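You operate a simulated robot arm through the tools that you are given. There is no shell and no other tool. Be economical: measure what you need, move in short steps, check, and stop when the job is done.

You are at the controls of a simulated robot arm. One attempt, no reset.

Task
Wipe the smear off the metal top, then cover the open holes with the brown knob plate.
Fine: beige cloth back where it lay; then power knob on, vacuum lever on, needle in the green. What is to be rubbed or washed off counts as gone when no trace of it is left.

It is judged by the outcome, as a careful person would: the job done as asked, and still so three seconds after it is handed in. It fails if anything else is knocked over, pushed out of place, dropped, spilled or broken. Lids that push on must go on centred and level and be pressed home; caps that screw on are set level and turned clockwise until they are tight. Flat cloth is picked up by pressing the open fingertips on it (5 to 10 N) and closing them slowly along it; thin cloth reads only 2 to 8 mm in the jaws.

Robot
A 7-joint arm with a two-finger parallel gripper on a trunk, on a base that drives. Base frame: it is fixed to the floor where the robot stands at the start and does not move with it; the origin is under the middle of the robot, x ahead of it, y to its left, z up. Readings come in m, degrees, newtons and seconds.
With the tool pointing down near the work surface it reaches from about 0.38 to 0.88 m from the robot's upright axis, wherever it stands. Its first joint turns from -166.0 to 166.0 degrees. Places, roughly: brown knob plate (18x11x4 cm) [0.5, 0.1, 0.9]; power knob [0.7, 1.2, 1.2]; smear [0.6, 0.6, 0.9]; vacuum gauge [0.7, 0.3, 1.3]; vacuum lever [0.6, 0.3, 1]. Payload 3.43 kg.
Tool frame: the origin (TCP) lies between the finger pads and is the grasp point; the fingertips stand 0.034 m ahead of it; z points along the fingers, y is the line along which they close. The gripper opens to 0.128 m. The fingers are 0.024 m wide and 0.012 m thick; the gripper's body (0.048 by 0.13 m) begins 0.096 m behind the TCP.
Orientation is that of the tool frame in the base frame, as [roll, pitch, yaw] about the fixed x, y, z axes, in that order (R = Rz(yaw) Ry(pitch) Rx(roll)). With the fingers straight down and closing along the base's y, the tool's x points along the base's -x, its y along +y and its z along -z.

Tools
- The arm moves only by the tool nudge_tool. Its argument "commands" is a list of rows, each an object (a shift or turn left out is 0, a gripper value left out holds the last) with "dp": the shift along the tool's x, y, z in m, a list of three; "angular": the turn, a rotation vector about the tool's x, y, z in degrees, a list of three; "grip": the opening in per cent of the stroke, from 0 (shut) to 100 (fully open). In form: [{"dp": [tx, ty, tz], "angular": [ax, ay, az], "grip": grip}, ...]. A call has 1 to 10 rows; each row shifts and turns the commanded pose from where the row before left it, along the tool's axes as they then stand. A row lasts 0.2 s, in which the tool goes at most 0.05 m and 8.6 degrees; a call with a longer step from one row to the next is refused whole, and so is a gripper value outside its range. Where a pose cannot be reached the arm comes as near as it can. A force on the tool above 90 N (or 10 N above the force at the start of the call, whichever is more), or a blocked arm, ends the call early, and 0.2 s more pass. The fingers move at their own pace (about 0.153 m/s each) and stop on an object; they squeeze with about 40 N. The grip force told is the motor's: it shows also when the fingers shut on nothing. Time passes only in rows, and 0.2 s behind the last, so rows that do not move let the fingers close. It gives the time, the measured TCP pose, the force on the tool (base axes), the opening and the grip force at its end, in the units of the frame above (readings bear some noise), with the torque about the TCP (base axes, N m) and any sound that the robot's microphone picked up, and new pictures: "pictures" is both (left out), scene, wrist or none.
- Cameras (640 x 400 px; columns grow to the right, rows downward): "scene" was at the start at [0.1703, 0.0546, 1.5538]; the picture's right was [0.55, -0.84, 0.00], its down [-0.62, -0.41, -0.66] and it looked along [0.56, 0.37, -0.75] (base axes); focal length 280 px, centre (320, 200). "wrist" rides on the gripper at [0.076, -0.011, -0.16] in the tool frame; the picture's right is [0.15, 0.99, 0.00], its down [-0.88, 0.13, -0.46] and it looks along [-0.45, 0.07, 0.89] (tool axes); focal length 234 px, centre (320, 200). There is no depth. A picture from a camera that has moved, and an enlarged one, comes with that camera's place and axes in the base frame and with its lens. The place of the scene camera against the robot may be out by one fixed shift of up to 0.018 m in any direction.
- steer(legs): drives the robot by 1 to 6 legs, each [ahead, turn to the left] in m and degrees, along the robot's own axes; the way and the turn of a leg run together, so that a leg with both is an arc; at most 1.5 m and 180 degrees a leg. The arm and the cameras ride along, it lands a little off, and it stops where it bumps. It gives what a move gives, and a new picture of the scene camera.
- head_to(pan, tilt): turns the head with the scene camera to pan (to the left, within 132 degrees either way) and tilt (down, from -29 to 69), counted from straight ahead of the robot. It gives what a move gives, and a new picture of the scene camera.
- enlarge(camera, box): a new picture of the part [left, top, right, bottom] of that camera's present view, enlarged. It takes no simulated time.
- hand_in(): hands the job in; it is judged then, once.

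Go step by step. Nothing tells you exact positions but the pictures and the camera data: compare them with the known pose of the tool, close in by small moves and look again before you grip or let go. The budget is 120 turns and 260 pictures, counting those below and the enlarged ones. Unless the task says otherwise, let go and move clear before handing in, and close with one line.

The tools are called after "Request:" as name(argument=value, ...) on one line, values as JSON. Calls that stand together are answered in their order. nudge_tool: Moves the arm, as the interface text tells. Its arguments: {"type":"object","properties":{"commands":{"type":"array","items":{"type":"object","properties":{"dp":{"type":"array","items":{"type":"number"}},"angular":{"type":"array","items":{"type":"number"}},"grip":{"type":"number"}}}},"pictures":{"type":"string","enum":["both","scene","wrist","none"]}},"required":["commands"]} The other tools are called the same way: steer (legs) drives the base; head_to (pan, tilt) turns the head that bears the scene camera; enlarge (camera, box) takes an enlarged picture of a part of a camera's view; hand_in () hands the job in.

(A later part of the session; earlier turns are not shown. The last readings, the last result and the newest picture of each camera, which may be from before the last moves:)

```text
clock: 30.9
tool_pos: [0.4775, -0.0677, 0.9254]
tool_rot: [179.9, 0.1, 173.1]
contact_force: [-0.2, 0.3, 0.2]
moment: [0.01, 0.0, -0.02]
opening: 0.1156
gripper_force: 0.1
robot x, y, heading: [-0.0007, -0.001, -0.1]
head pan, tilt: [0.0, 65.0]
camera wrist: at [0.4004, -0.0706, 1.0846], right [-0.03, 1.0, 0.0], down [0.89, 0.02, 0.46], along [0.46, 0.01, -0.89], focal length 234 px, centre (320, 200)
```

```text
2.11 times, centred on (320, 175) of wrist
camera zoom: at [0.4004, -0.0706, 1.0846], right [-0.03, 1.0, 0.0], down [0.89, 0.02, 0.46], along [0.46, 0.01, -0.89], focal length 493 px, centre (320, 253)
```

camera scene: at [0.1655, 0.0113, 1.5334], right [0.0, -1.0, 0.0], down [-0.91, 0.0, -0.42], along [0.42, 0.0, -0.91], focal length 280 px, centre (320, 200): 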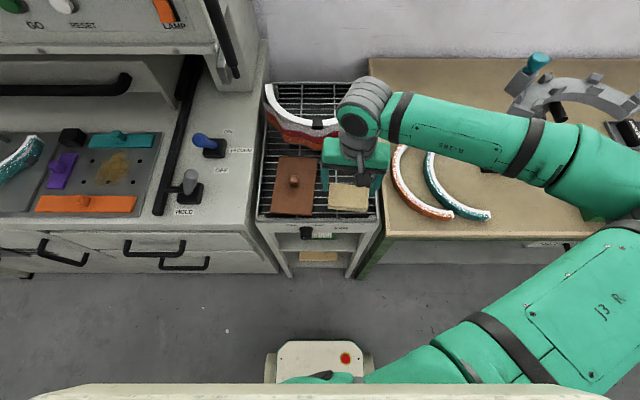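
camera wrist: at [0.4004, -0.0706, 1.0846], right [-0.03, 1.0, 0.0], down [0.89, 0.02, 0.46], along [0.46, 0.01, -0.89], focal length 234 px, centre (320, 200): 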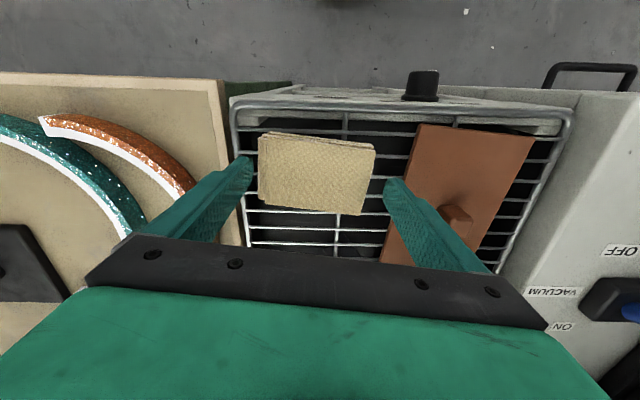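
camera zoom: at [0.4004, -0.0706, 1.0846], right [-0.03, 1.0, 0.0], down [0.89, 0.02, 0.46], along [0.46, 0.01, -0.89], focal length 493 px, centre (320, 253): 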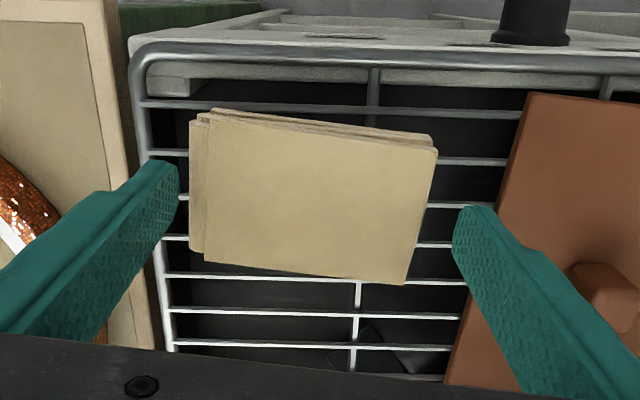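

Request:
nudge_tool(commands=[{"dp": [0, -0.0028, 0]}, {"dp": [0, 0, 0.006]}, {}], pictures="none")

Request:
nudge_tool(commands=[{"dp": [0, 0, 0.003]}, {}], pictures="none")

Request:
nudge_tool(commands=[{"dp": [0, 0, 0.002]}, {}], pictures="wrist")

Request:
enlarge(camera="wrist", box=[200, 80, 440, 270])

```text
clock: 31.7
tool_pos: [0.4751, -0.0703, 0.9204]
tool_rot: [179.9, 0.1, 173.1]
contact_force: [-0.7, 0.1, -0.7]
moment: [0.01, -0.01, -0.02]
opening: 0.1159
gripper_force: 0.1
robot x, y, heading: [-0.0012, -0.0011, 0.0]
head pan, tilt: [0.0, 65.0]
```

```text
clock: 32.3
tool_pos: [0.4761, -0.07, 0.9172]
tool_rot: [180.0, 0.1, 173.0]
contact_force: [-0.4, 0.2, 0.4]
moment: [-0.04, 0.01, 0.0]
opening: 0.1156
gripper_force: 0.0
robot x, y, heading: [0.0004, -0.0004, 0.2]
head pan, tilt: [0.0, 65.0]
```

```text
clock: 32.9
tool_pos: [0.4773, -0.0708, 0.9149]
tool_rot: [180.0, 0.2, 173.1]
contact_force: [0.1, -0.4, 0.1]
moment: [0.0, 0.0, 0.01]
opening: 0.1156
gripper_force: 0.1
robot x, y, heading: [-0.0034, -0.0013, -0.2]
head pan, tilt: [0.0, 65.0]
camera wrist: at [0.4014, -0.0736, 1.0743], right [-0.03, 1.0, 0.0], down [0.89, 0.02, 0.46], along [0.46, 0.01, -0.89], focal length 234 px, centre (320, 200)
```

wrist: 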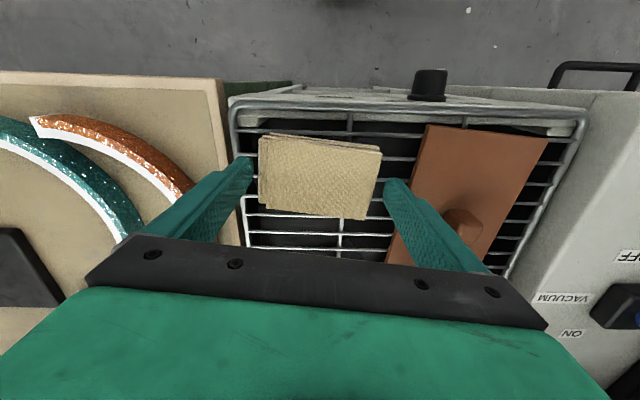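

```text
2.11 times, centred on (320, 175) of wrist
camera zoom: at [0.4014, -0.0736, 1.0743], right [-0.03, 1.0, 0.0], down [0.89, 0.02, 0.46], along [0.46, 0.01, -0.89], focal length 493 px, centre (320, 253)
```

zoom: 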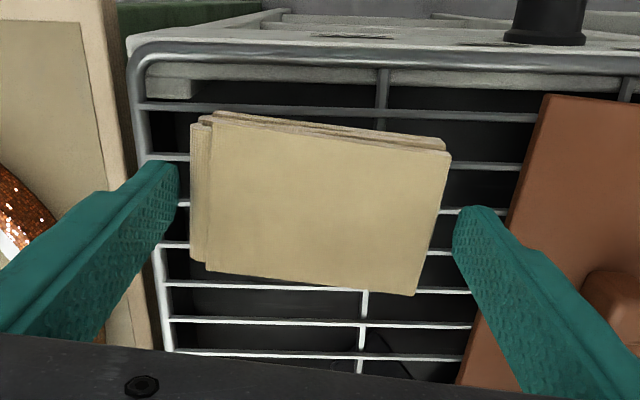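

Fingers straddle the cloth clear of the rim. Continuing down a little more.

Request:
nudge_tool(commands=[{"dp": [0, 0, 0.002]}, {}], pictures="none")

Request:
nudge_tool(commands=[{"dp": [0, 0, 0.0015]}, {}], pictures="none")

Request:
nudge_tool(commands=[{"dp": [0, 0, 0.0015]}, {}], pictures="none")

```text
clock: 33.5
tool_pos: [0.478, -0.0713, 0.9147]
tool_rot: [-179.9, 0.1, 173.1]
contact_force: [0.8, 0.0, -0.8]
moment: [0.02, -0.01, -0.01]
opening: 0.1156
gripper_force: 0.2
robot x, y, heading: [0.0022, 0.001, 0.0]
head pan, tilt: [0.0, 65.0]
```

```text
clock: 34.1
tool_pos: [0.4769, -0.0722, 0.9124]
tool_rot: [-180.0, 0.1, 173.1]
contact_force: [0.3, -0.3, -0.5]
moment: [0.0, 0.01, 0.02]
opening: 0.1155
gripper_force: 0.0
robot x, y, heading: [-0.0017, -0.0006, 0.1]
head pan, tilt: [0.0, 65.0]
```

```text
clock: 34.7
tool_pos: [0.4771, -0.0707, 0.9108]
tool_rot: [-180.0, 0.2, 173.0]
contact_force: [-0.5, 0.3, -0.4]
moment: [-0.01, 0.0, -0.03]
opening: 0.1161
gripper_force: 0.1
robot x, y, heading: [-0.0027, 0.0008, 0.1]
head pan, tilt: [0.0, 65.0]
```

Tips are 10 mm below the cloth top with no contact. Closing slowly.

Request:
nudge_tool(commands=[{"grip": 87}, {"grip": 84}, {"grip": 81}, {"grip": 79}, {"grip": 77}, {"grip": 75}, {"grip": 73}, {"grip": 71}, {"grip": 69}], pictures="wrist")

Request:
enlarge(camera="wrist", box=[200, 80, 440, 270])

```text
clock: 36.7
tool_pos: [0.4769, -0.0709, 0.9097]
tool_rot: [-180.0, 0.1, 173.1]
contact_force: [0.1, -0.8, 0.6]
moment: [0.0, -0.03, 0.01]
opening: 0.0988
gripper_force: 39.7
robot x, y, heading: [0.0012, 0.0026, -0.0]
head pan, tilt: [0.0, 65.0]
camera wrist: at [0.401, -0.0739, 1.0696], right [-0.03, 1.0, 0.0], down [0.89, 0.02, 0.46], along [0.46, 0.01, -0.89], focal length 234 px, centre (320, 200)
```

wrist: 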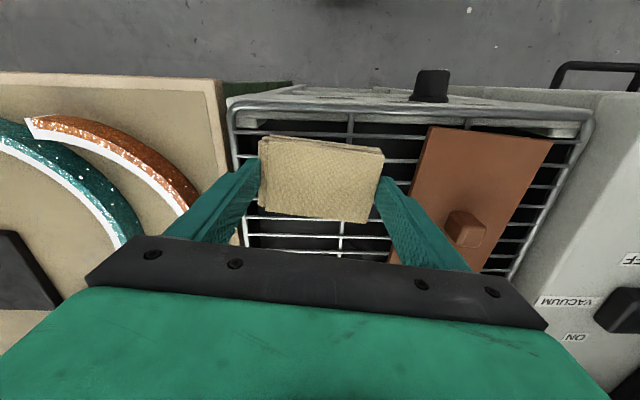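

```text
2.11 times, centred on (320, 175) of wrist
camera zoom: at [0.401, -0.0739, 1.0696], right [-0.03, 1.0, 0.0], down [0.89, 0.02, 0.46], along [0.46, 0.01, -0.89], focal length 493 px, centre (320, 253)
```

zoom: 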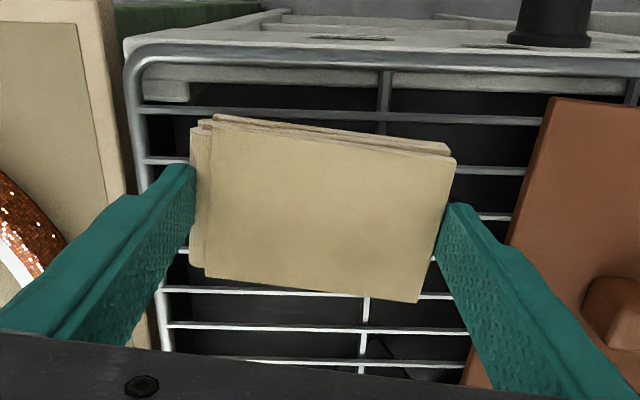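

The cloth is gripped firmly (98.8 mm, 40 N) at TCP [0.477, -0.071, 0.910], yaw 173°. Lifting.

Request:
nudge_tool(commands=[{"dp": [0, 0, -0.02], "grip": 69}, {"dp": [0, 0, -0.04]}, {"dp": [0, 0, -0.05]}, {"dp": [0, 0, -0.05]}, {"dp": [0, 0, -0.05]}, {}], pictures="both")

Request:
enlarge(camera="scene", box=[0, 100, 220, 240])

```text
clock: 38.1
tool_pos: [0.4739, -0.068, 1.124]
tool_rot: [180.0, 0.1, 173.1]
contact_force: [-0.6, 0.2, 0.2]
moment: [-0.03, 0.01, 0.02]
opening: 0.0987
gripper_force: 40.1
robot x, y, heading: [-0.0001, 0.0017, -0.1]
head pan, tilt: [0.0, 65.0]
camera scene: at [0.1655, 0.0113, 1.5334], right [0.0, -1.0, 0.0], down [-0.91, 0.0, -0.42], along [0.42, 0.0, -0.91], focal length 280 px, centre (320, 200)
camera wrist: at [0.3986, -0.0712, 1.2824], right [-0.03, 1.0, 0.0], down [0.89, 0.02, 0.46], along [0.46, 0.01, -0.89], focal length 234 px, centre (320, 200)
```

scene: 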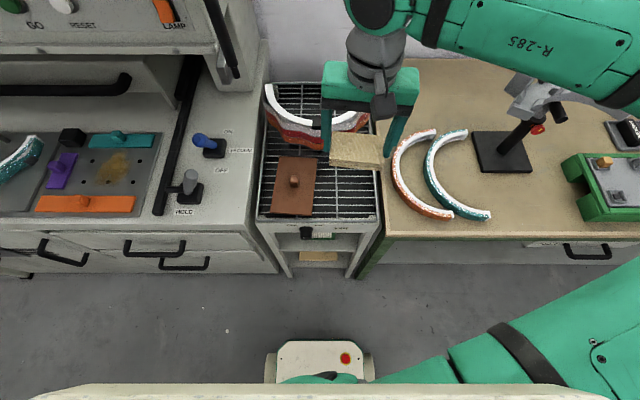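
wrist: 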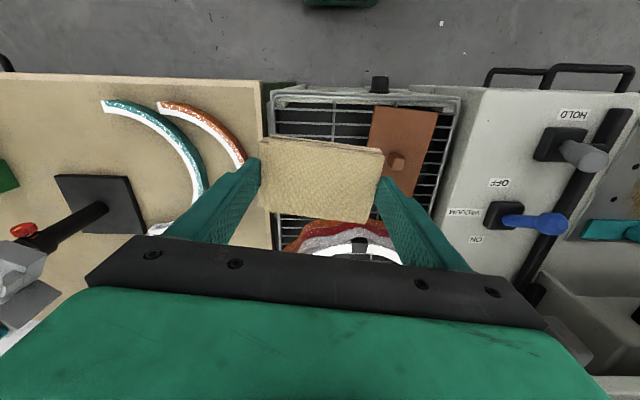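

```text
2.86 times, centred on (110, 170) of scene
camera zoom: at [0.1655, 0.0113, 1.5334], right [0.0, -1.0, 0.0], down [-0.91, 0.0, -0.42], along [0.42, 0.0, -0.91], focal length 799 px, centre (920, 286)
```

zoom: 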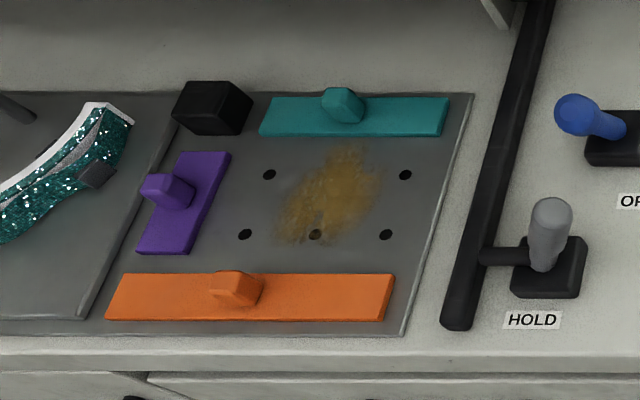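

Cloth in hand. Holes form a 3x2 grid with centre about [0.541, 0.554]; smear spans x 0.50–0.605, y 0.505–0.595 between orange, purple and teal plates. I carry the cloth there at a height above the levers.

Request:
nudge_tool(commands=[{"angular": [0, 0, -7], "dp": [0, 0, -0.03]}, {"dp": [0, 0.05, 0]}, {"dp": [0, 0.05, 0]}, {"dp": [0, 0.05, 0]}, {"dp": [0, 0.05, 0]}, {"dp": [0, 0.05, 0]}, {"dp": [0, 0.05, 0]}, {"dp": [0, 0.05, 0]}, {"dp": [0, 0.05, 0]}, {"dp": [0, 0.05, 0]}], pictures="none")

Request:
nudge_tool(commands=[{"dp": [0, 0.05, 0]}, {"dp": [0, 0.05, 0]}, {"dp": [-0.02, 0.04, 0]}, {"dp": [-0.025, 0, 0]}, {}], pictures="wrist")

Request:
head_to(pan=35, tilt=55)

```text
clock: 40.3
tool_pos: [0.4795, 0.3803, 1.1512]
tool_rot: [180.0, 0.1, -180.0]
contact_force: [1.3, -1.6, -1.8]
moment: [0.09, 0.04, 0.02]
opening: 0.0989
gripper_force: 39.6
robot x, y, heading: [-0.0028, -0.0031, -0.2]
head pan, tilt: [0.0, 65.0]
```

```text
clock: 41.5
tool_pos: [0.5207, 0.5229, 1.1516]
tool_rot: [-179.9, 0.0, -179.8]
contact_force: [-0.1, -0.4, -0.1]
moment: [-0.04, -0.01, 0.0]
opening: 0.0987
gripper_force: 39.8
robot x, y, heading: [-0.0006, -0.0012, -0.0]
head pan, tilt: [0.0, 65.0]
camera wrist: at [0.4443, 0.5103, 1.3107], right [-0.15, 0.99, 0.0], down [0.88, 0.13, 0.46], along [0.45, 0.07, -0.89], focal length 234 px, centre (320, 200)
```

wrist: 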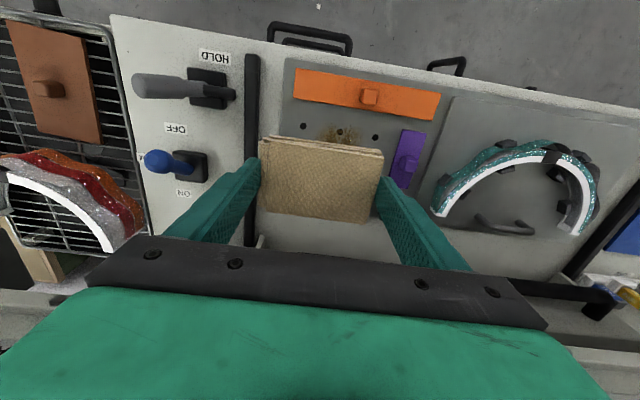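

```text
clock: 42.5
tool_pos: [0.5191, 0.5217, 1.151]
tool_rot: [-179.9, 0.2, -179.9]
contact_force: [0.3, 0.5, 0.1]
moment: [0.01, 0.01, 0.01]
opening: 0.0983
gripper_force: 40.0
robot x, y, heading: [0.001, -0.0015, -0.2]
head pan, tilt: [35.0, 55.0]
camera scene: at [0.1639, 0.0528, 1.545], right [0.57, -0.82, 0.0], down [-0.67, -0.47, -0.57], along [0.47, 0.33, -0.82], focal length 280 px, centre (320, 200)
```

scene: 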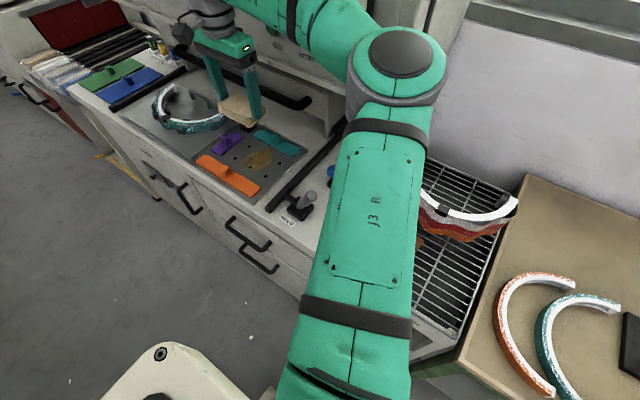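

I move over the smear's middle and lower toward it.

Request:
nudge_tool(commands=[{"dp": [-0.026, 0.033, 0]}, {"dp": [0, 0, 0.05]}, {"dp": [0, 0, 0.05]}, {"dp": [0, 0, 0.05]}, {"dp": [0, 0, 0.03]}, {}], pictures="both")

Request:
enlarge(camera="scene", box=[160, 90, 340, 220])

```text
clock: 43.9
tool_pos: [0.5454, 0.5548, 0.9687]
tool_rot: [-179.9, 0.1, -179.9]
contact_force: [0.1, 0.4, -0.8]
moment: [0.02, 0.0, 0.0]
opening: 0.0989
gripper_force: 40.2
robot x, y, heading: [-0.0016, -0.0013, 0.0]
head pan, tilt: [35.0, 55.0]
camera scene: at [0.1639, 0.0529, 1.5451], right [0.57, -0.82, 0.0], down [-0.67, -0.47, -0.57], along [0.47, 0.33, -0.82], focal length 280 px, centre (320, 200)
camera wrist: at [0.4699, 0.5427, 1.1282], right [-0.15, 0.99, 0.0], down [0.88, 0.13, 0.46], along [0.45, 0.07, -0.89], focal length 234 px, centre (320, 200)
```

scene: 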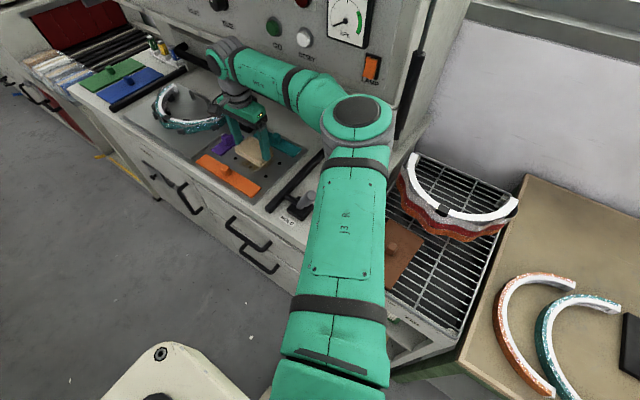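
wrist: 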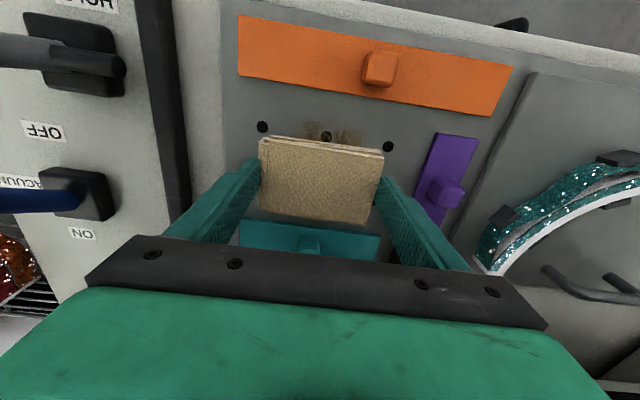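

```text
3.08 times, centred on (250, 155) of scene
camera zoom: at [0.1639, 0.0529, 1.5451], right [0.57, -0.82, 0.0], down [-0.67, -0.47, -0.57], along [0.47, 0.33, -0.82], focal length 860 px, centre (535, 338)
```

zoom: 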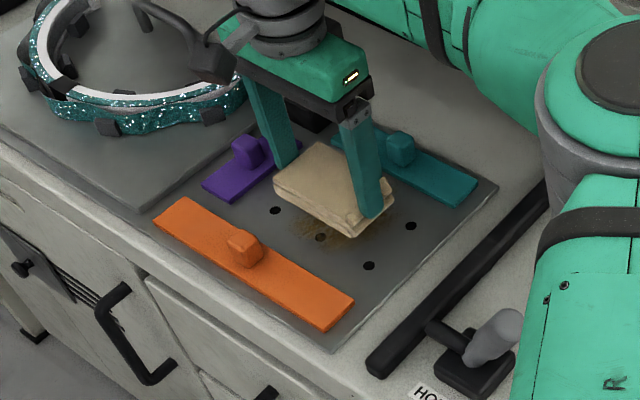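

The metal top is at z ≈ 0.90; orange's back edge is x≈0.476, teal's front edge x≈0.617. I lower until the cloth touches.

Request:
nudge_tool(commands=[{"dp": [0, 0, 0.015]}, {"dp": [0, 0, 0.005]}, {}], pictures="none")

Request:
nudge_tool(commands=[{"dp": [0, 0, 0.003]}, {}], pictures="none")

Request:
nudge_tool(commands=[{"dp": [0, 0, 0.002]}, {}], pictures="none")

Request:
nudge_tool(commands=[{"dp": [0, 0, 0.002]}, {}], pictures="none")

```text
clock: 44.7
tool_pos: [0.5458, 0.5541, 0.948]
tool_rot: [-179.8, 0.1, -179.9]
contact_force: [0.5, -0.3, -0.7]
moment: [0.0, 0.0, -0.01]
opening: 0.0988
gripper_force: 40.0
robot x, y, heading: [-0.0035, -0.0014, -0.1]
head pan, tilt: [35.0, 55.0]
```

```text
clock: 45.3
tool_pos: [0.5454, 0.5525, 0.9467]
tool_rot: [-179.9, 0.1, -179.9]
contact_force: [-0.8, 0.6, -0.6]
moment: [-0.02, 0.01, -0.01]
opening: 0.0987
gripper_force: 39.9
robot x, y, heading: [-0.0023, -0.0026, 0.1]
head pan, tilt: [35.0, 55.0]
```

```text
clock: 45.9
tool_pos: [0.5459, 0.5517, 0.9439]
tool_rot: [-179.9, 0.0, -179.9]
contact_force: [-0.8, 0.7, -0.2]
moment: [0.02, 0.01, -0.05]
opening: 0.0986
gripper_force: 40.1
robot x, y, heading: [-0.0005, 0.0024, -0.0]
head pan, tilt: [35.0, 55.0]
```

```text
clock: 46.5
tool_pos: [0.5461, 0.5526, 0.9431]
tool_rot: [180.0, 0.1, -179.9]
contact_force: [0.1, -0.1, 0.0]
moment: [0.03, -0.02, -0.05]
opening: 0.0987
gripper_force: 39.9
robot x, y, heading: [-0.0007, -0.0008, 0.3]
head pan, tilt: [35.0, 55.0]
```

Request:
nudge_tool(commands=[{"dp": [0, 0, 0.0015]}, {}], pictures="none")

Request:
nudge_tool(commands=[{"dp": [0, 0, 0.001]}, {}], pictures="none")

Request:
nudge_tool(commands=[{"dp": [0, 0, 0.001]}, {}], pictures="wrist")

```text
clock: 47.1
tool_pos: [0.546, 0.5522, 0.9409]
tool_rot: [180.0, 0.1, -180.0]
contact_force: [0.0, 1.1, -0.4]
moment: [0.0, 0.0, -0.01]
opening: 0.0986
gripper_force: 39.8
robot x, y, heading: [0.0029, -0.001, -0.2]
head pan, tilt: [35.0, 55.0]
```

```text
clock: 47.7
tool_pos: [0.545, 0.5519, 0.9397]
tool_rot: [-179.9, 0.1, -179.9]
contact_force: [1.0, -0.1, -0.3]
moment: [-0.02, 0.02, 0.01]
opening: 0.0985
gripper_force: 40.4
robot x, y, heading: [0.0007, -0.0023, 0.2]
head pan, tilt: [35.0, 55.0]
```

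```text
clock: 48.3
tool_pos: [0.5462, 0.5534, 0.9403]
tool_rot: [-180.0, 0.1, -179.8]
contact_force: [-0.4, -0.1, 0.4]
moment: [0.0, -0.02, 0.01]
opening: 0.0985
gripper_force: 40.1
robot x, y, heading: [0.003, -0.003, 0.1]
head pan, tilt: [35.0, 55.0]
camera wrist: at [0.4711, 0.5408, 1.0985], right [-0.15, 0.99, 0.0], down [0.88, 0.13, 0.46], along [0.45, 0.07, -0.89], focal length 234 px, centre (320, 200)
```

wrist: 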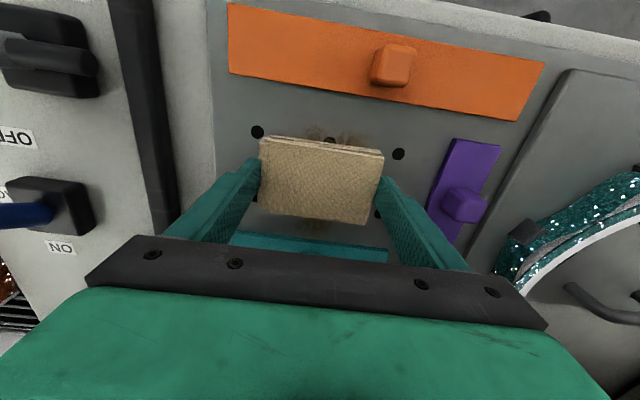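

Request:
nudge_tool(commands=[{"dp": [0, 0, 0.0015]}, {}], pictures="none")

Request:
nudge_tool(commands=[{"dp": [0, 0, 0.0015]}, {}], pictures="none")

Request:
nudge_tool(commands=[{"dp": [0, 0, 0.0015]}, {}], pictures="none")

Request:
nudge_tool(commands=[{"dp": [0, 0, 0.0015]}, {}], pictures="none")

```text
clock: 48.9
tool_pos: [0.5458, 0.5531, 0.9367]
tool_rot: [180.0, 0.1, -179.9]
contact_force: [0.0, 0.3, -0.5]
moment: [-0.01, 0.01, -0.02]
opening: 0.0985
gripper_force: 40.2
robot x, y, heading: [0.0022, 0.0004, -0.1]
head pan, tilt: [35.0, 55.0]
```

```text
clock: 49.5
tool_pos: [0.5469, 0.5522, 0.9381]
tool_rot: [179.9, 0.0, -179.9]
contact_force: [0.7, -0.4, -0.1]
moment: [-0.01, 0.01, -0.02]
opening: 0.0987
gripper_force: 40.0
robot x, y, heading: [0.0021, 0.0012, 0.1]
head pan, tilt: [35.0, 55.0]
```

```text
clock: 50.1
tool_pos: [0.5466, 0.5526, 0.936]
tool_rot: [180.0, 0.1, -179.9]
contact_force: [-1.0, -1.6, 7.8]
moment: [-0.14, 0.05, 0.04]
opening: 0.0987
gripper_force: 40.2
robot x, y, heading: [0.0008, 0.0018, -0.1]
head pan, tilt: [35.0, 55.0]
```

```text
clock: 50.7
tool_pos: [0.5459, 0.5531, 0.936]
tool_rot: [179.8, 0.2, -179.9]
contact_force: [-2.4, -6.2, 35.5]
moment: [-0.89, 0.23, 0.01]
opening: 0.0987
gripper_force: 40.1
robot x, y, heading: [-0.0012, -0.0015, -0.2]
head pan, tilt: [35.0, 55.0]
```

Contact established; I ease to about 14 N and wipe back and forth in x, staying clear of the plates.

Request:
nudge_tool(commands=[{"dp": [0, 0, -0.0011]}, {"dp": [0.015, 0, 0]}, {"dp": [0.012, 0, 0]}, {"dp": [-0.02, 0, 0]}, {"dp": [-0.02, 0, 0]}, {"dp": [-0.015, 0, 0]}, {"dp": [0.02, 0, 0]}, {"dp": [0.008, 0, 0]}, {}], pictures="wrist")

Request:
enlarge(camera="scene", box=[160, 90, 340, 220])

```text
clock: 52.7
tool_pos: [0.5488, 0.5502, 0.9362]
tool_rot: [-179.8, 0.2, -179.9]
contact_force: [9.7, -2.1, 21.3]
moment: [-0.04, -0.29, -0.05]
opening: 0.0987
gripper_force: 40.8
robot x, y, heading: [-0.0002, -0.0012, -0.2]
head pan, tilt: [35.0, 55.0]
camera wrist: at [0.473, 0.5382, 1.0947], right [-0.15, 0.99, 0.0], down [0.88, 0.13, 0.46], along [0.45, 0.07, -0.89], focal length 234 px, centre (320, 200)
```

wrist: 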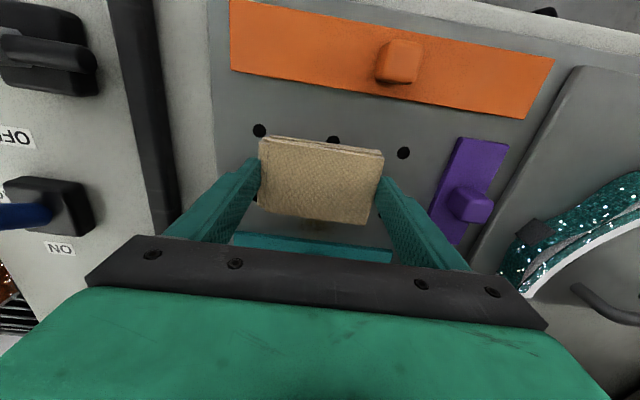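

```text
3.08 times, centred on (250, 155) of scene
camera zoom: at [0.1637, 0.0522, 1.5451], right [0.57, -0.82, 0.0], down [-0.67, -0.47, -0.57], along [0.47, 0.33, -0.82], focal length 860 px, centre (535, 338)
```

zoom: 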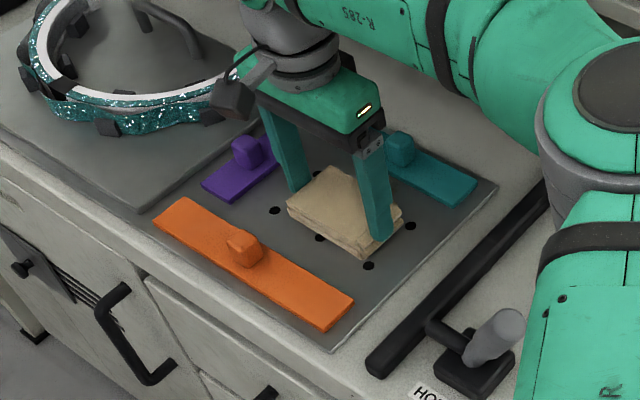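

It wipes well; continue with offsets in y and full x reach.

Request:
nudge_tool(commands=[{"dp": [0, 0.018, 0]}, {"dp": [-0.02, 0, 0]}, {"dp": [-0.014, 0, 0]}, {"dp": [0, -0.018, 0]}, {"dp": [0, -0.018, 0]}, {"dp": [0.02, 0, 0]}, {"dp": [0.02, 0, 0]}, {"dp": [0.02, 0, 0]}, {"dp": [0, 0.018, 0]}, {"dp": [0, 0.018, 0]}], pictures="none")

Request:
nudge_tool(commands=[{"dp": [-0.02, 0, 0]}, {"dp": [-0.02, 0, 0]}, {"dp": [-0.02, 0, 0]}, {"dp": [0, -0.018, 0]}, {"dp": [0, 0, -0.04]}, {"dp": [0, 0, -0.05]}, {"dp": [0, 0, -0.05]}, {"dp": [0.05, 0, 0]}, {"dp": [0.05, 0, 0]}, {"dp": [0.05, 0, 0]}], pictures="wrist")

Request:
head_to(pan=35, tilt=55)

Request:
enlarge(camera="scene", box=[160, 90, 340, 220])

Request:
enlarge(camera="wrist", box=[240, 180, 520, 300])

```text
clock: 54.9
tool_pos: [0.5213, 0.5702, 0.936]
tool_rot: [-180.0, 0.0, -179.9]
contact_force: [-2.2, -1.4, 6.0]
moment: [-0.04, 0.04, 0.0]
opening: 0.0987
gripper_force: 40.0
robot x, y, heading: [-0.0016, 0.001, -0.0]
head pan, tilt: [35.0, 55.0]
```

```text
clock: 57.1
tool_pos: [0.4313, 0.5458, 1.0726]
tool_rot: [-179.9, -0.1, -179.9]
contact_force: [-0.1, 0.1, 0.2]
moment: [-0.02, 0.03, -0.02]
opening: 0.0988
gripper_force: 40.4
robot x, y, heading: [0.0027, 0.0024, 0.0]
head pan, tilt: [35.0, 55.0]
camera wrist: at [0.3557, 0.5337, 1.2318], right [-0.15, 0.99, 0.0], down [0.88, 0.13, 0.46], along [0.45, 0.07, -0.89], focal length 234 px, centre (320, 200)
```

wrist: 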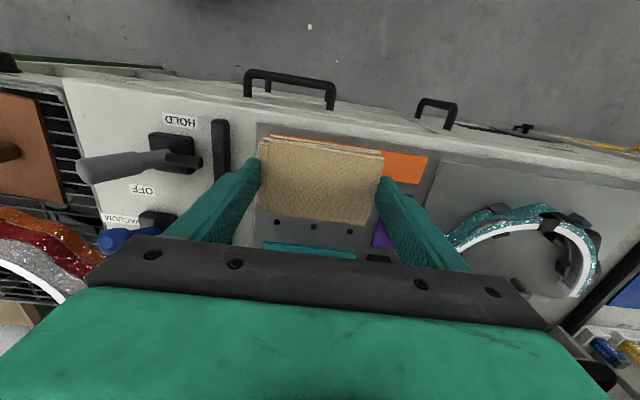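

```text
clock: 57.7
tool_pos: [0.4308, 0.5459, 1.0715]
tool_rot: [-179.9, 0.1, -179.9]
contact_force: [0.5, 0.6, -0.4]
moment: [0.0, 0.0, -0.03]
opening: 0.0987
gripper_force: 39.8
robot x, y, heading: [0.0009, -0.0, -0.1]
head pan, tilt: [35.0, 55.0]
camera scene: at [0.1639, 0.0529, 1.5451], right [0.57, -0.82, 0.0], down [-0.67, -0.47, -0.57], along [0.47, 0.33, -0.82], focal length 280 px, centre (320, 200)
```

scene: 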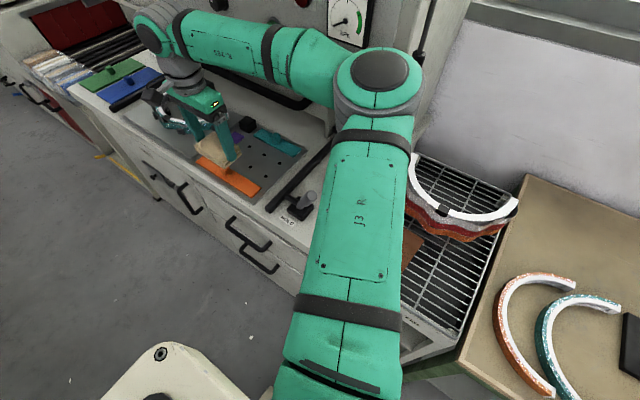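

```text
3.08 times, centred on (250, 155) of scene
camera zoom: at [0.1639, 0.0529, 1.5451], right [0.57, -0.82, 0.0], down [-0.67, -0.47, -0.57], along [0.47, 0.33, -0.82], focal length 860 px, centre (535, 338)
```

zoom: 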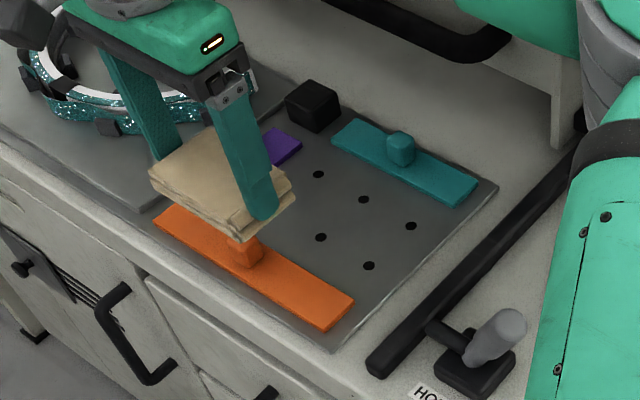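

```text
2.29 times, centred on (380, 240) of wrist
camera zoom: at [0.3558, 0.5342, 1.2317], right [-0.15, 0.99, 0.0], down [0.88, 0.13, 0.46], along [0.45, 0.07, -0.89], focal length 535 px, centre (183, 109)
```

zoom: 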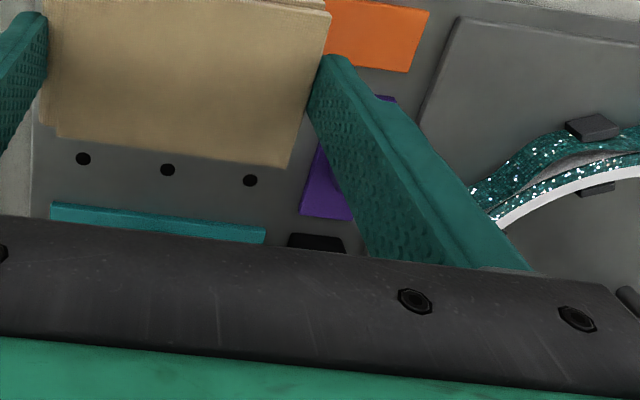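

The smear looks gone; I move the cloth aside toward the rack and check the full top before putting it back.

Request:
nudge_tool(commands=[{"dp": [0, -0.03, -0.04]}, {"dp": [0, -0.03, -0.04]}, {"dp": [0, -0.05, 0]}, {"dp": [0, -0.05, 0]}, {"dp": [0, -0.05, 0]}, {"dp": [0, -0.05, 0]}, {"dp": [0, -0.05, 0]}, {"dp": [0, -0.05, 0]}, {"dp": [-0.02, -0.04, 0]}, {"dp": [-0.02, -0.04, 0]}], pictures="none")

Request:
nudge_tool(commands=[{"dp": [0, -0.05, 0]}, {"dp": [0, -0.05, 0]}, {"dp": [-0.006, -0.05, 0]}, {"dp": [0, -0.027, 0]}, {"angular": [0, 0, 7]}, {}], pictures="wrist")

Request:
head_to(pan=25, tilt=60)

Request:
enlarge(camera="scene", box=[100, 50, 320, 200])

```text
clock: 59.9
tool_pos: [0.4713, 0.1116, 1.1528]
tool_rot: [-179.8, 0.1, -179.8]
contact_force: [0.5, 0.2, -0.8]
moment: [-0.03, -0.01, -0.06]
opening: 0.099
gripper_force: 40.0
robot x, y, heading: [0.0012, -0.0004, 0.1]
head pan, tilt: [35.0, 55.0]
```

```text
refused: row 3 steps farther than a row can; nothing moved
```

```text
clock: 60.6
tool_pos: [0.4714, 0.1121, 1.1531]
tool_rot: [-179.9, 0.1, -179.9]
contact_force: [0.2, 0.0, 0.5]
moment: [-0.01, -0.03, 0.0]
opening: 0.0986
gripper_force: 39.7
robot x, y, heading: [0.0011, -0.0043, 0.1]
head pan, tilt: [25.0, 60.0]
camera scene: at [0.1652, 0.0395, 1.539], right [0.42, -0.91, 0.0], down [-0.78, -0.37, -0.5], along [0.45, 0.21, -0.87], focal length 280 px, centre (320, 200)
```

scene: 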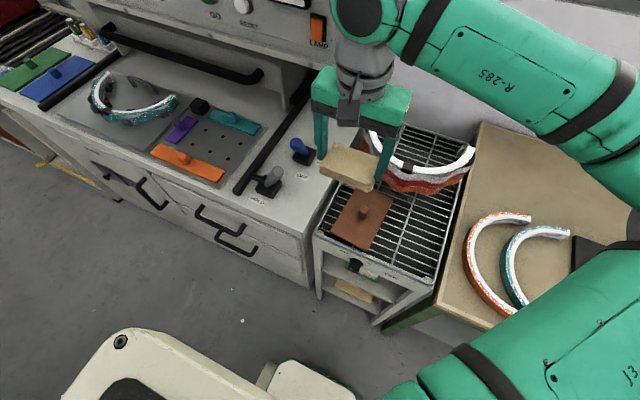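

```text
2.67 times, centred on (210, 125) of scene
camera zoom: at [0.1652, 0.0395, 1.539], right [0.42, -0.91, 0.0], down [-0.78, -0.37, -0.5], along [0.45, 0.21, -0.87], focal length 746 px, centre (613, 400)
```

zoom: 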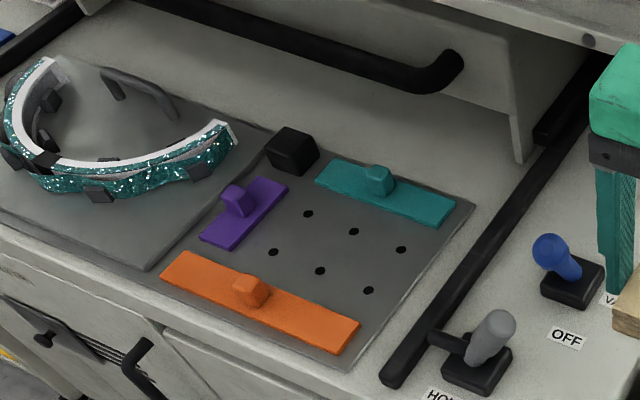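

Request:
enlarge(camera="scene", box=[165, 100, 265, 165])

Request:
nudge_tool(commands=[{"dp": [0, -0.05, 0]}, {"dp": [0, -0.05, 0]}, {"dp": [-0.006, -0.048, 0]}, {"dp": [0, -0.035, 0]}, {"angular": [0, 0, 7]}, {}], pictures="none")

Request:
head_to(pan=0, tilt=65)

```text
6.15 times, centred on (215, 132) of scene
camera zoom: at [0.1652, 0.0395, 1.539], right [0.42, -0.91, 0.0], down [-0.78, -0.37, -0.5], along [0.45, 0.21, -0.87], focal length 1720 px, centre (966, 615)
```

zoom: 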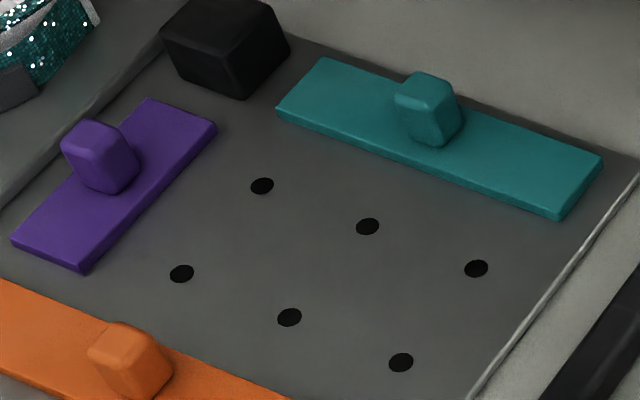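

```text
clock: 62.0
tool_pos: [0.4793, -0.0711, 1.1567]
tool_rot: [-179.9, 0.1, 173.1]
contact_force: [-0.1, 0.2, -0.2]
moment: [0.0, 0.01, -0.01]
opening: 0.0988
gripper_force: 39.7
robot x, y, heading: [-0.0024, -0.0019, 0.0]
head pan, tilt: [25.0, 60.0]
```

```text
clock: 62.9
tool_pos: [0.4798, -0.0694, 1.1579]
tool_rot: [-180.0, 0.1, 173.1]
contact_force: [-0.5, -0.5, -0.2]
moment: [0.01, 0.0, 0.0]
opening: 0.0988
gripper_force: 40.0
robot x, y, heading: [0.0005, -0.0042, -0.1]
head pan, tilt: [0.0, 65.0]
camera scene: at [0.1655, 0.0113, 1.5335], right [0.0, -1.0, 0.0], down [-0.91, 0.0, -0.42], along [0.42, 0.0, -0.91], focal length 280 px, centre (320, 200)
```

scene: 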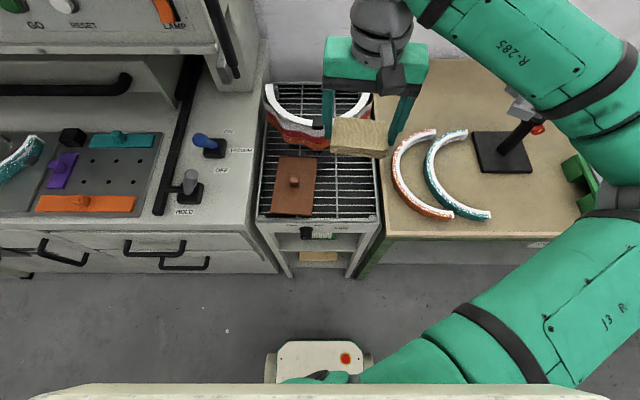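

The top is completely clean. Lowering the cloth to where it lay.

Request:
nudge_tool(commands=[{"dp": [0.0025, -0.0005, 0.05]}, {"dp": [0, 0, 0.05]}, {"dp": [0, 0, 0.05]}, {"dp": [0, 0, 0.05]}, {"dp": [0, 0, 0.035]}, {}], pictures="wrist")

Request:
nudge_tool(commands=[{"dp": [0, 0, 0.004]}, {}], pictures="none")

Request:
nudge_tool(commands=[{"dp": [0, 0, 0.003]}, {}], pictures="none")

```text
clock: 64.3
tool_pos: [0.4767, -0.0706, 0.9249]
tool_rot: [180.0, 0.1, 173.0]
contact_force: [-0.8, -0.5, 0.3]
moment: [-0.01, -0.01, 0.01]
opening: 0.0986
gripper_force: 40.3
robot x, y, heading: [0.0038, 0.0011, 0.2]
head pan, tilt: [0.0, 65.0]
camera wrist: at [0.4011, -0.0735, 1.0834], right [-0.03, 1.0, 0.0], down [0.89, 0.02, 0.46], along [0.46, 0.01, -0.89], focal length 234 px, centre (320, 200)
```

wrist: 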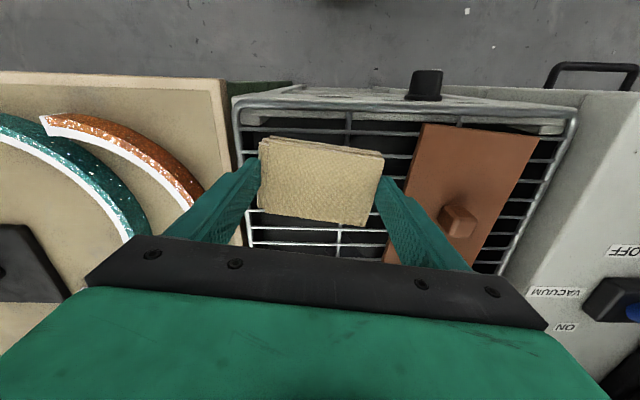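

```text
clock: 64.9
tool_pos: [0.4757, -0.07, 0.9192]
tool_rot: [-180.0, 0.1, 173.1]
contact_force: [0.4, 1.0, 0.8]
moment: [0.01, 0.01, -0.02]
opening: 0.0987
gripper_force: 39.9
robot x, y, heading: [-0.0023, 0.0003, 0.1]
head pan, tilt: [0.0, 65.0]
```

```text
clock: 65.5
tool_pos: [0.4754, -0.0705, 0.9134]
tool_rot: [-179.9, 0.1, 173.1]
contact_force: [0.2, 0.1, 0.2]
moment: [0.01, -0.01, 0.01]
opening: 0.0985
gripper_force: 39.5
robot x, y, heading: [-0.0001, -0.0005, -0.1]
head pan, tilt: [0.0, 65.0]
```

Request:
nudge_tool(commands=[{"dp": [0, 0, 0.002]}, {}], pictures="none")

Request:
nudge_tool(commands=[{"dp": [0, 0, 0.0015]}, {}], pictures="none")

```text
clock: 66.1
tool_pos: [0.4754, -0.0709, 0.9115]
tool_rot: [-180.0, 0.1, 173.1]
contact_force: [0.5, -0.3, -0.3]
moment: [0.0, 0.01, -0.02]
opening: 0.0986
gripper_force: 39.9
robot x, y, heading: [-0.0001, 0.0021, -0.2]
head pan, tilt: [0.0, 65.0]
```

```text
clock: 66.7
tool_pos: [0.4752, -0.0705, 0.9098]
tool_rot: [-179.9, 0.1, 173.1]
contact_force: [0.5, -0.1, -0.4]
moment: [0.01, -0.02, 0.0]
opening: 0.0987
gripper_force: 40.0
robot x, y, heading: [0.0012, 0.0023, -0.1]
head pan, tilt: [0.0, 65.0]
```

Request:
nudge_tool(commands=[{"dp": [-0.001, 0, 0.0012]}, {}], pictures="none")

Request:
nudge_tool(commands=[{"dp": [0, 0, 0.001]}, {}], pictures="none")

```text
clock: 67.3
tool_pos: [0.4767, -0.0721, 0.909]
tool_rot: [180.0, 0.1, 173.0]
contact_force: [-4.6, -0.5, 12.2]
moment: [-0.03, 0.16, -0.02]
opening: 0.0987
gripper_force: 40.0
robot x, y, heading: [0.0011, 0.0003, -0.1]
head pan, tilt: [0.0, 65.0]
```

```text
clock: 67.9
tool_pos: [0.4769, -0.0713, 0.9087]
tool_rot: [180.0, 0.3, 173.1]
contact_force: [-0.7, 3.7, 43.2]
moment: [0.05, 0.23, 0.01]
opening: 0.0987
gripper_force: 40.0
robot x, y, heading: [-0.0005, -0.0001, -0.1]
head pan, tilt: [0.0, 65.0]
```

The cloth rests on the rack. Easing off, opening just past its width, and rising.

Request:
nudge_tool(commands=[{"dp": [0, 0, -0.0013]}, {"grip": 80}, {"grip": 84}, {"grip": 88}, {}, {"dp": [0, 0, -0.01]}, {"dp": [0, 0, -0.03]}, {"dp": [0, 0, -0.05]}, {}], pictures="both")

Request:
enlarge(camera="wrist", box=[220, 80, 520, 270])

Request:
enlarge(camera="scene", box=[250, 130, 410, 240])

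```text
clock: 69.9
tool_pos: [0.4738, -0.0704, 0.9974]
tool_rot: [179.9, 0.0, 173.1]
contact_force: [0.9, 0.3, -0.6]
moment: [0.0, -0.03, 0.01]
opening: 0.1122
gripper_force: 0.0
robot x, y, heading: [-0.003, 0.0023, 0.1]
head pan, tilt: [0.0, 65.0]
camera scene: at [0.1655, 0.0113, 1.5334], right [0.0, -1.0, 0.0], down [-0.91, 0.0, -0.42], along [0.42, 0.0, -0.91], focal length 280 px, centre (320, 200)
camera wrist: at [0.3981, -0.0742, 1.1563], right [-0.03, 1.0, 0.0], down [0.89, 0.02, 0.46], along [0.46, 0.01, -0.89], focal length 234 px, centre (320, 200)
```

scene: 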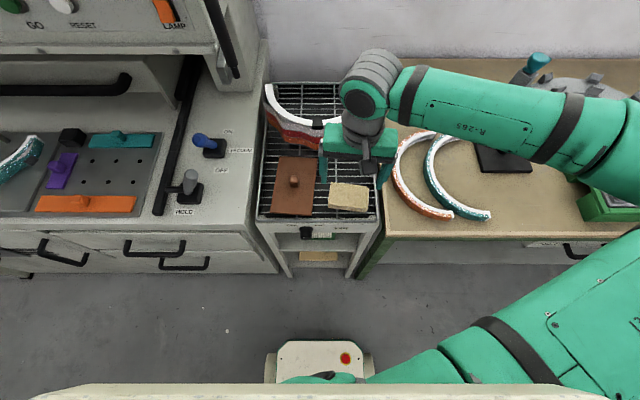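
wrist: 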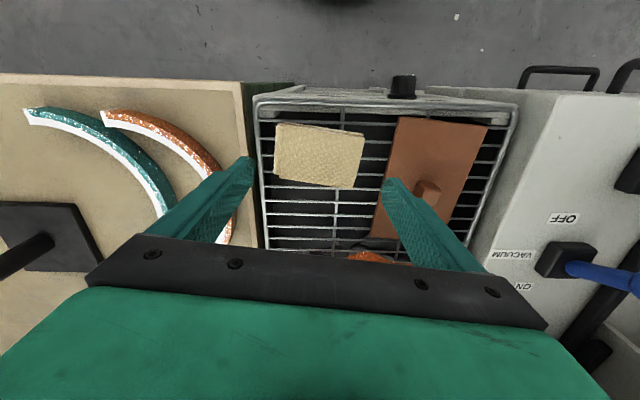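

```text
2.11 times, centred on (370, 175) of wrist
camera zoom: at [0.3981, -0.0742, 1.1563], right [-0.03, 1.0, 0.0], down [0.89, 0.02, 0.46], along [0.46, 0.01, -0.89], focal length 493 px, centre (215, 253)
```

zoom: 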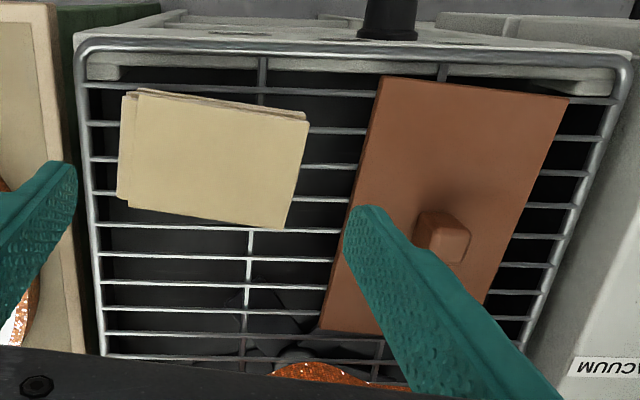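

```text
3.64 times, centred on (330, 185) of scene
camera zoom: at [0.1655, 0.0113, 1.5334], right [0.0, -1.0, 0.0], down [-0.91, 0.0, -0.42], along [0.42, 0.0, -0.91], focal length 1017 px, centre (284, 254)
```

zoom: 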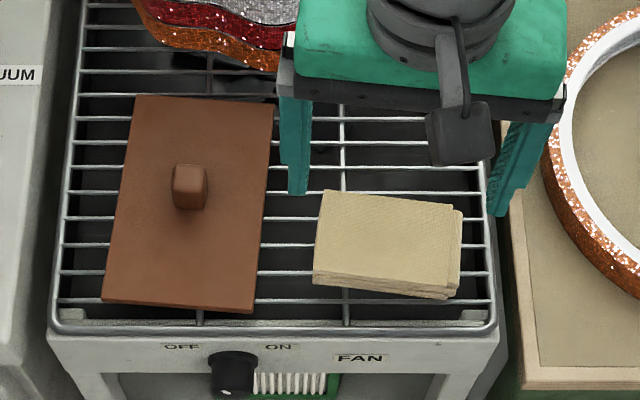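

The cloth lies as before. Next, the brown plate: long axis along x turned about -4°, knob near [0.515, 0.073]. I move above the knob and look.

Request:
nudge_tool(commands=[{"dp": [0, 0, -0.03], "angular": [0, 0, -3], "grip": 45}, {"dp": [-0.01, 0.048, 0]}, {"dp": [-0.01, 0.048, 0]}, {"dp": [-0.011, 0.048, 0]}, {"dp": [0, 0, 0.04]}, {"dp": [0, 0, 0.02]}, {}], pictures="both")

Request:
enlarge(camera="wrist", box=[220, 80, 420, 270])

Request:
enlarge(camera="scene", box=[250, 130, 410, 240])

```text
clock: 71.5
tool_pos: [0.5153, 0.0701, 0.9666]
tool_rot: [-180.0, 0.1, 176.1]
contact_force: [0.3, -0.4, 0.0]
moment: [0.0, -0.01, 0.01]
opening: 0.0575
gripper_force: 0.0
robot x, y, heading: [0.0014, 0.0003, -0.0]
head pan, tilt: [0.0, 65.0]
camera scene: at [0.1655, 0.0114, 1.5334], right [0.0, -1.0, 0.0], down [-0.91, 0.0, -0.42], along [0.42, 0.0, -0.91], focal length 280 px, centre (320, 200)
camera wrist: at [0.4401, 0.0643, 1.1253], right [-0.08, 1.0, 0.0], down [0.89, 0.07, 0.46], along [0.46, 0.04, -0.89], focal length 234 px, centre (320, 200)
```

scene: 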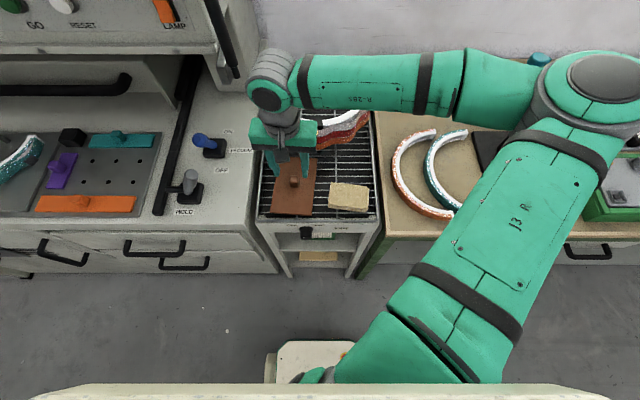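
wrist: 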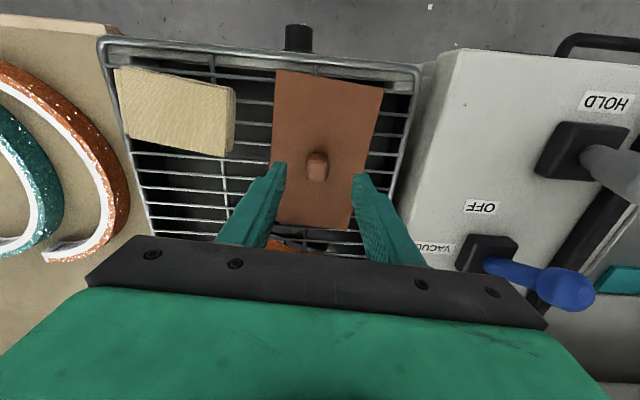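

```text
2.11 times, centred on (320, 175) of wrist
camera zoom: at [0.4401, 0.0643, 1.1253], right [-0.08, 1.0, 0.0], down [0.89, 0.07, 0.46], along [0.46, 0.04, -0.89], focal length 493 px, centre (320, 253)
```

zoom: 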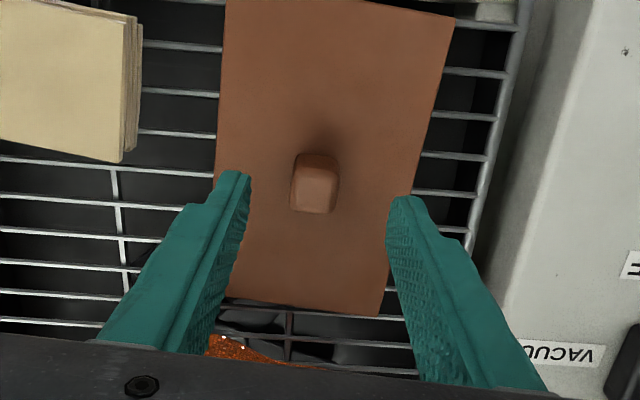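

```text
3.64 times, centred on (330, 185) of scene
camera zoom: at [0.1655, 0.0114, 1.5334], right [0.0, -1.0, 0.0], down [-0.91, 0.0, -0.42], along [0.42, 0.0, -0.91], focal length 1017 px, centre (284, 254)
```

zoom: 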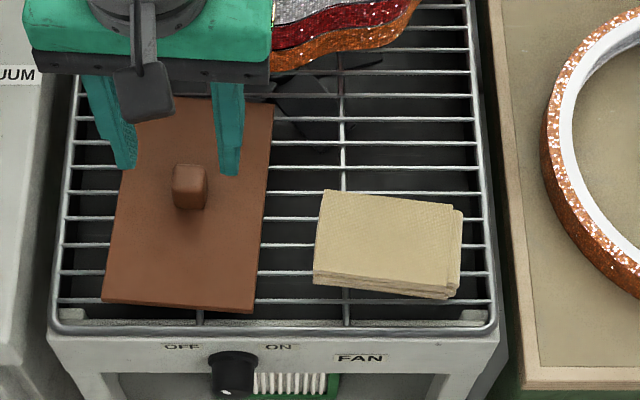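

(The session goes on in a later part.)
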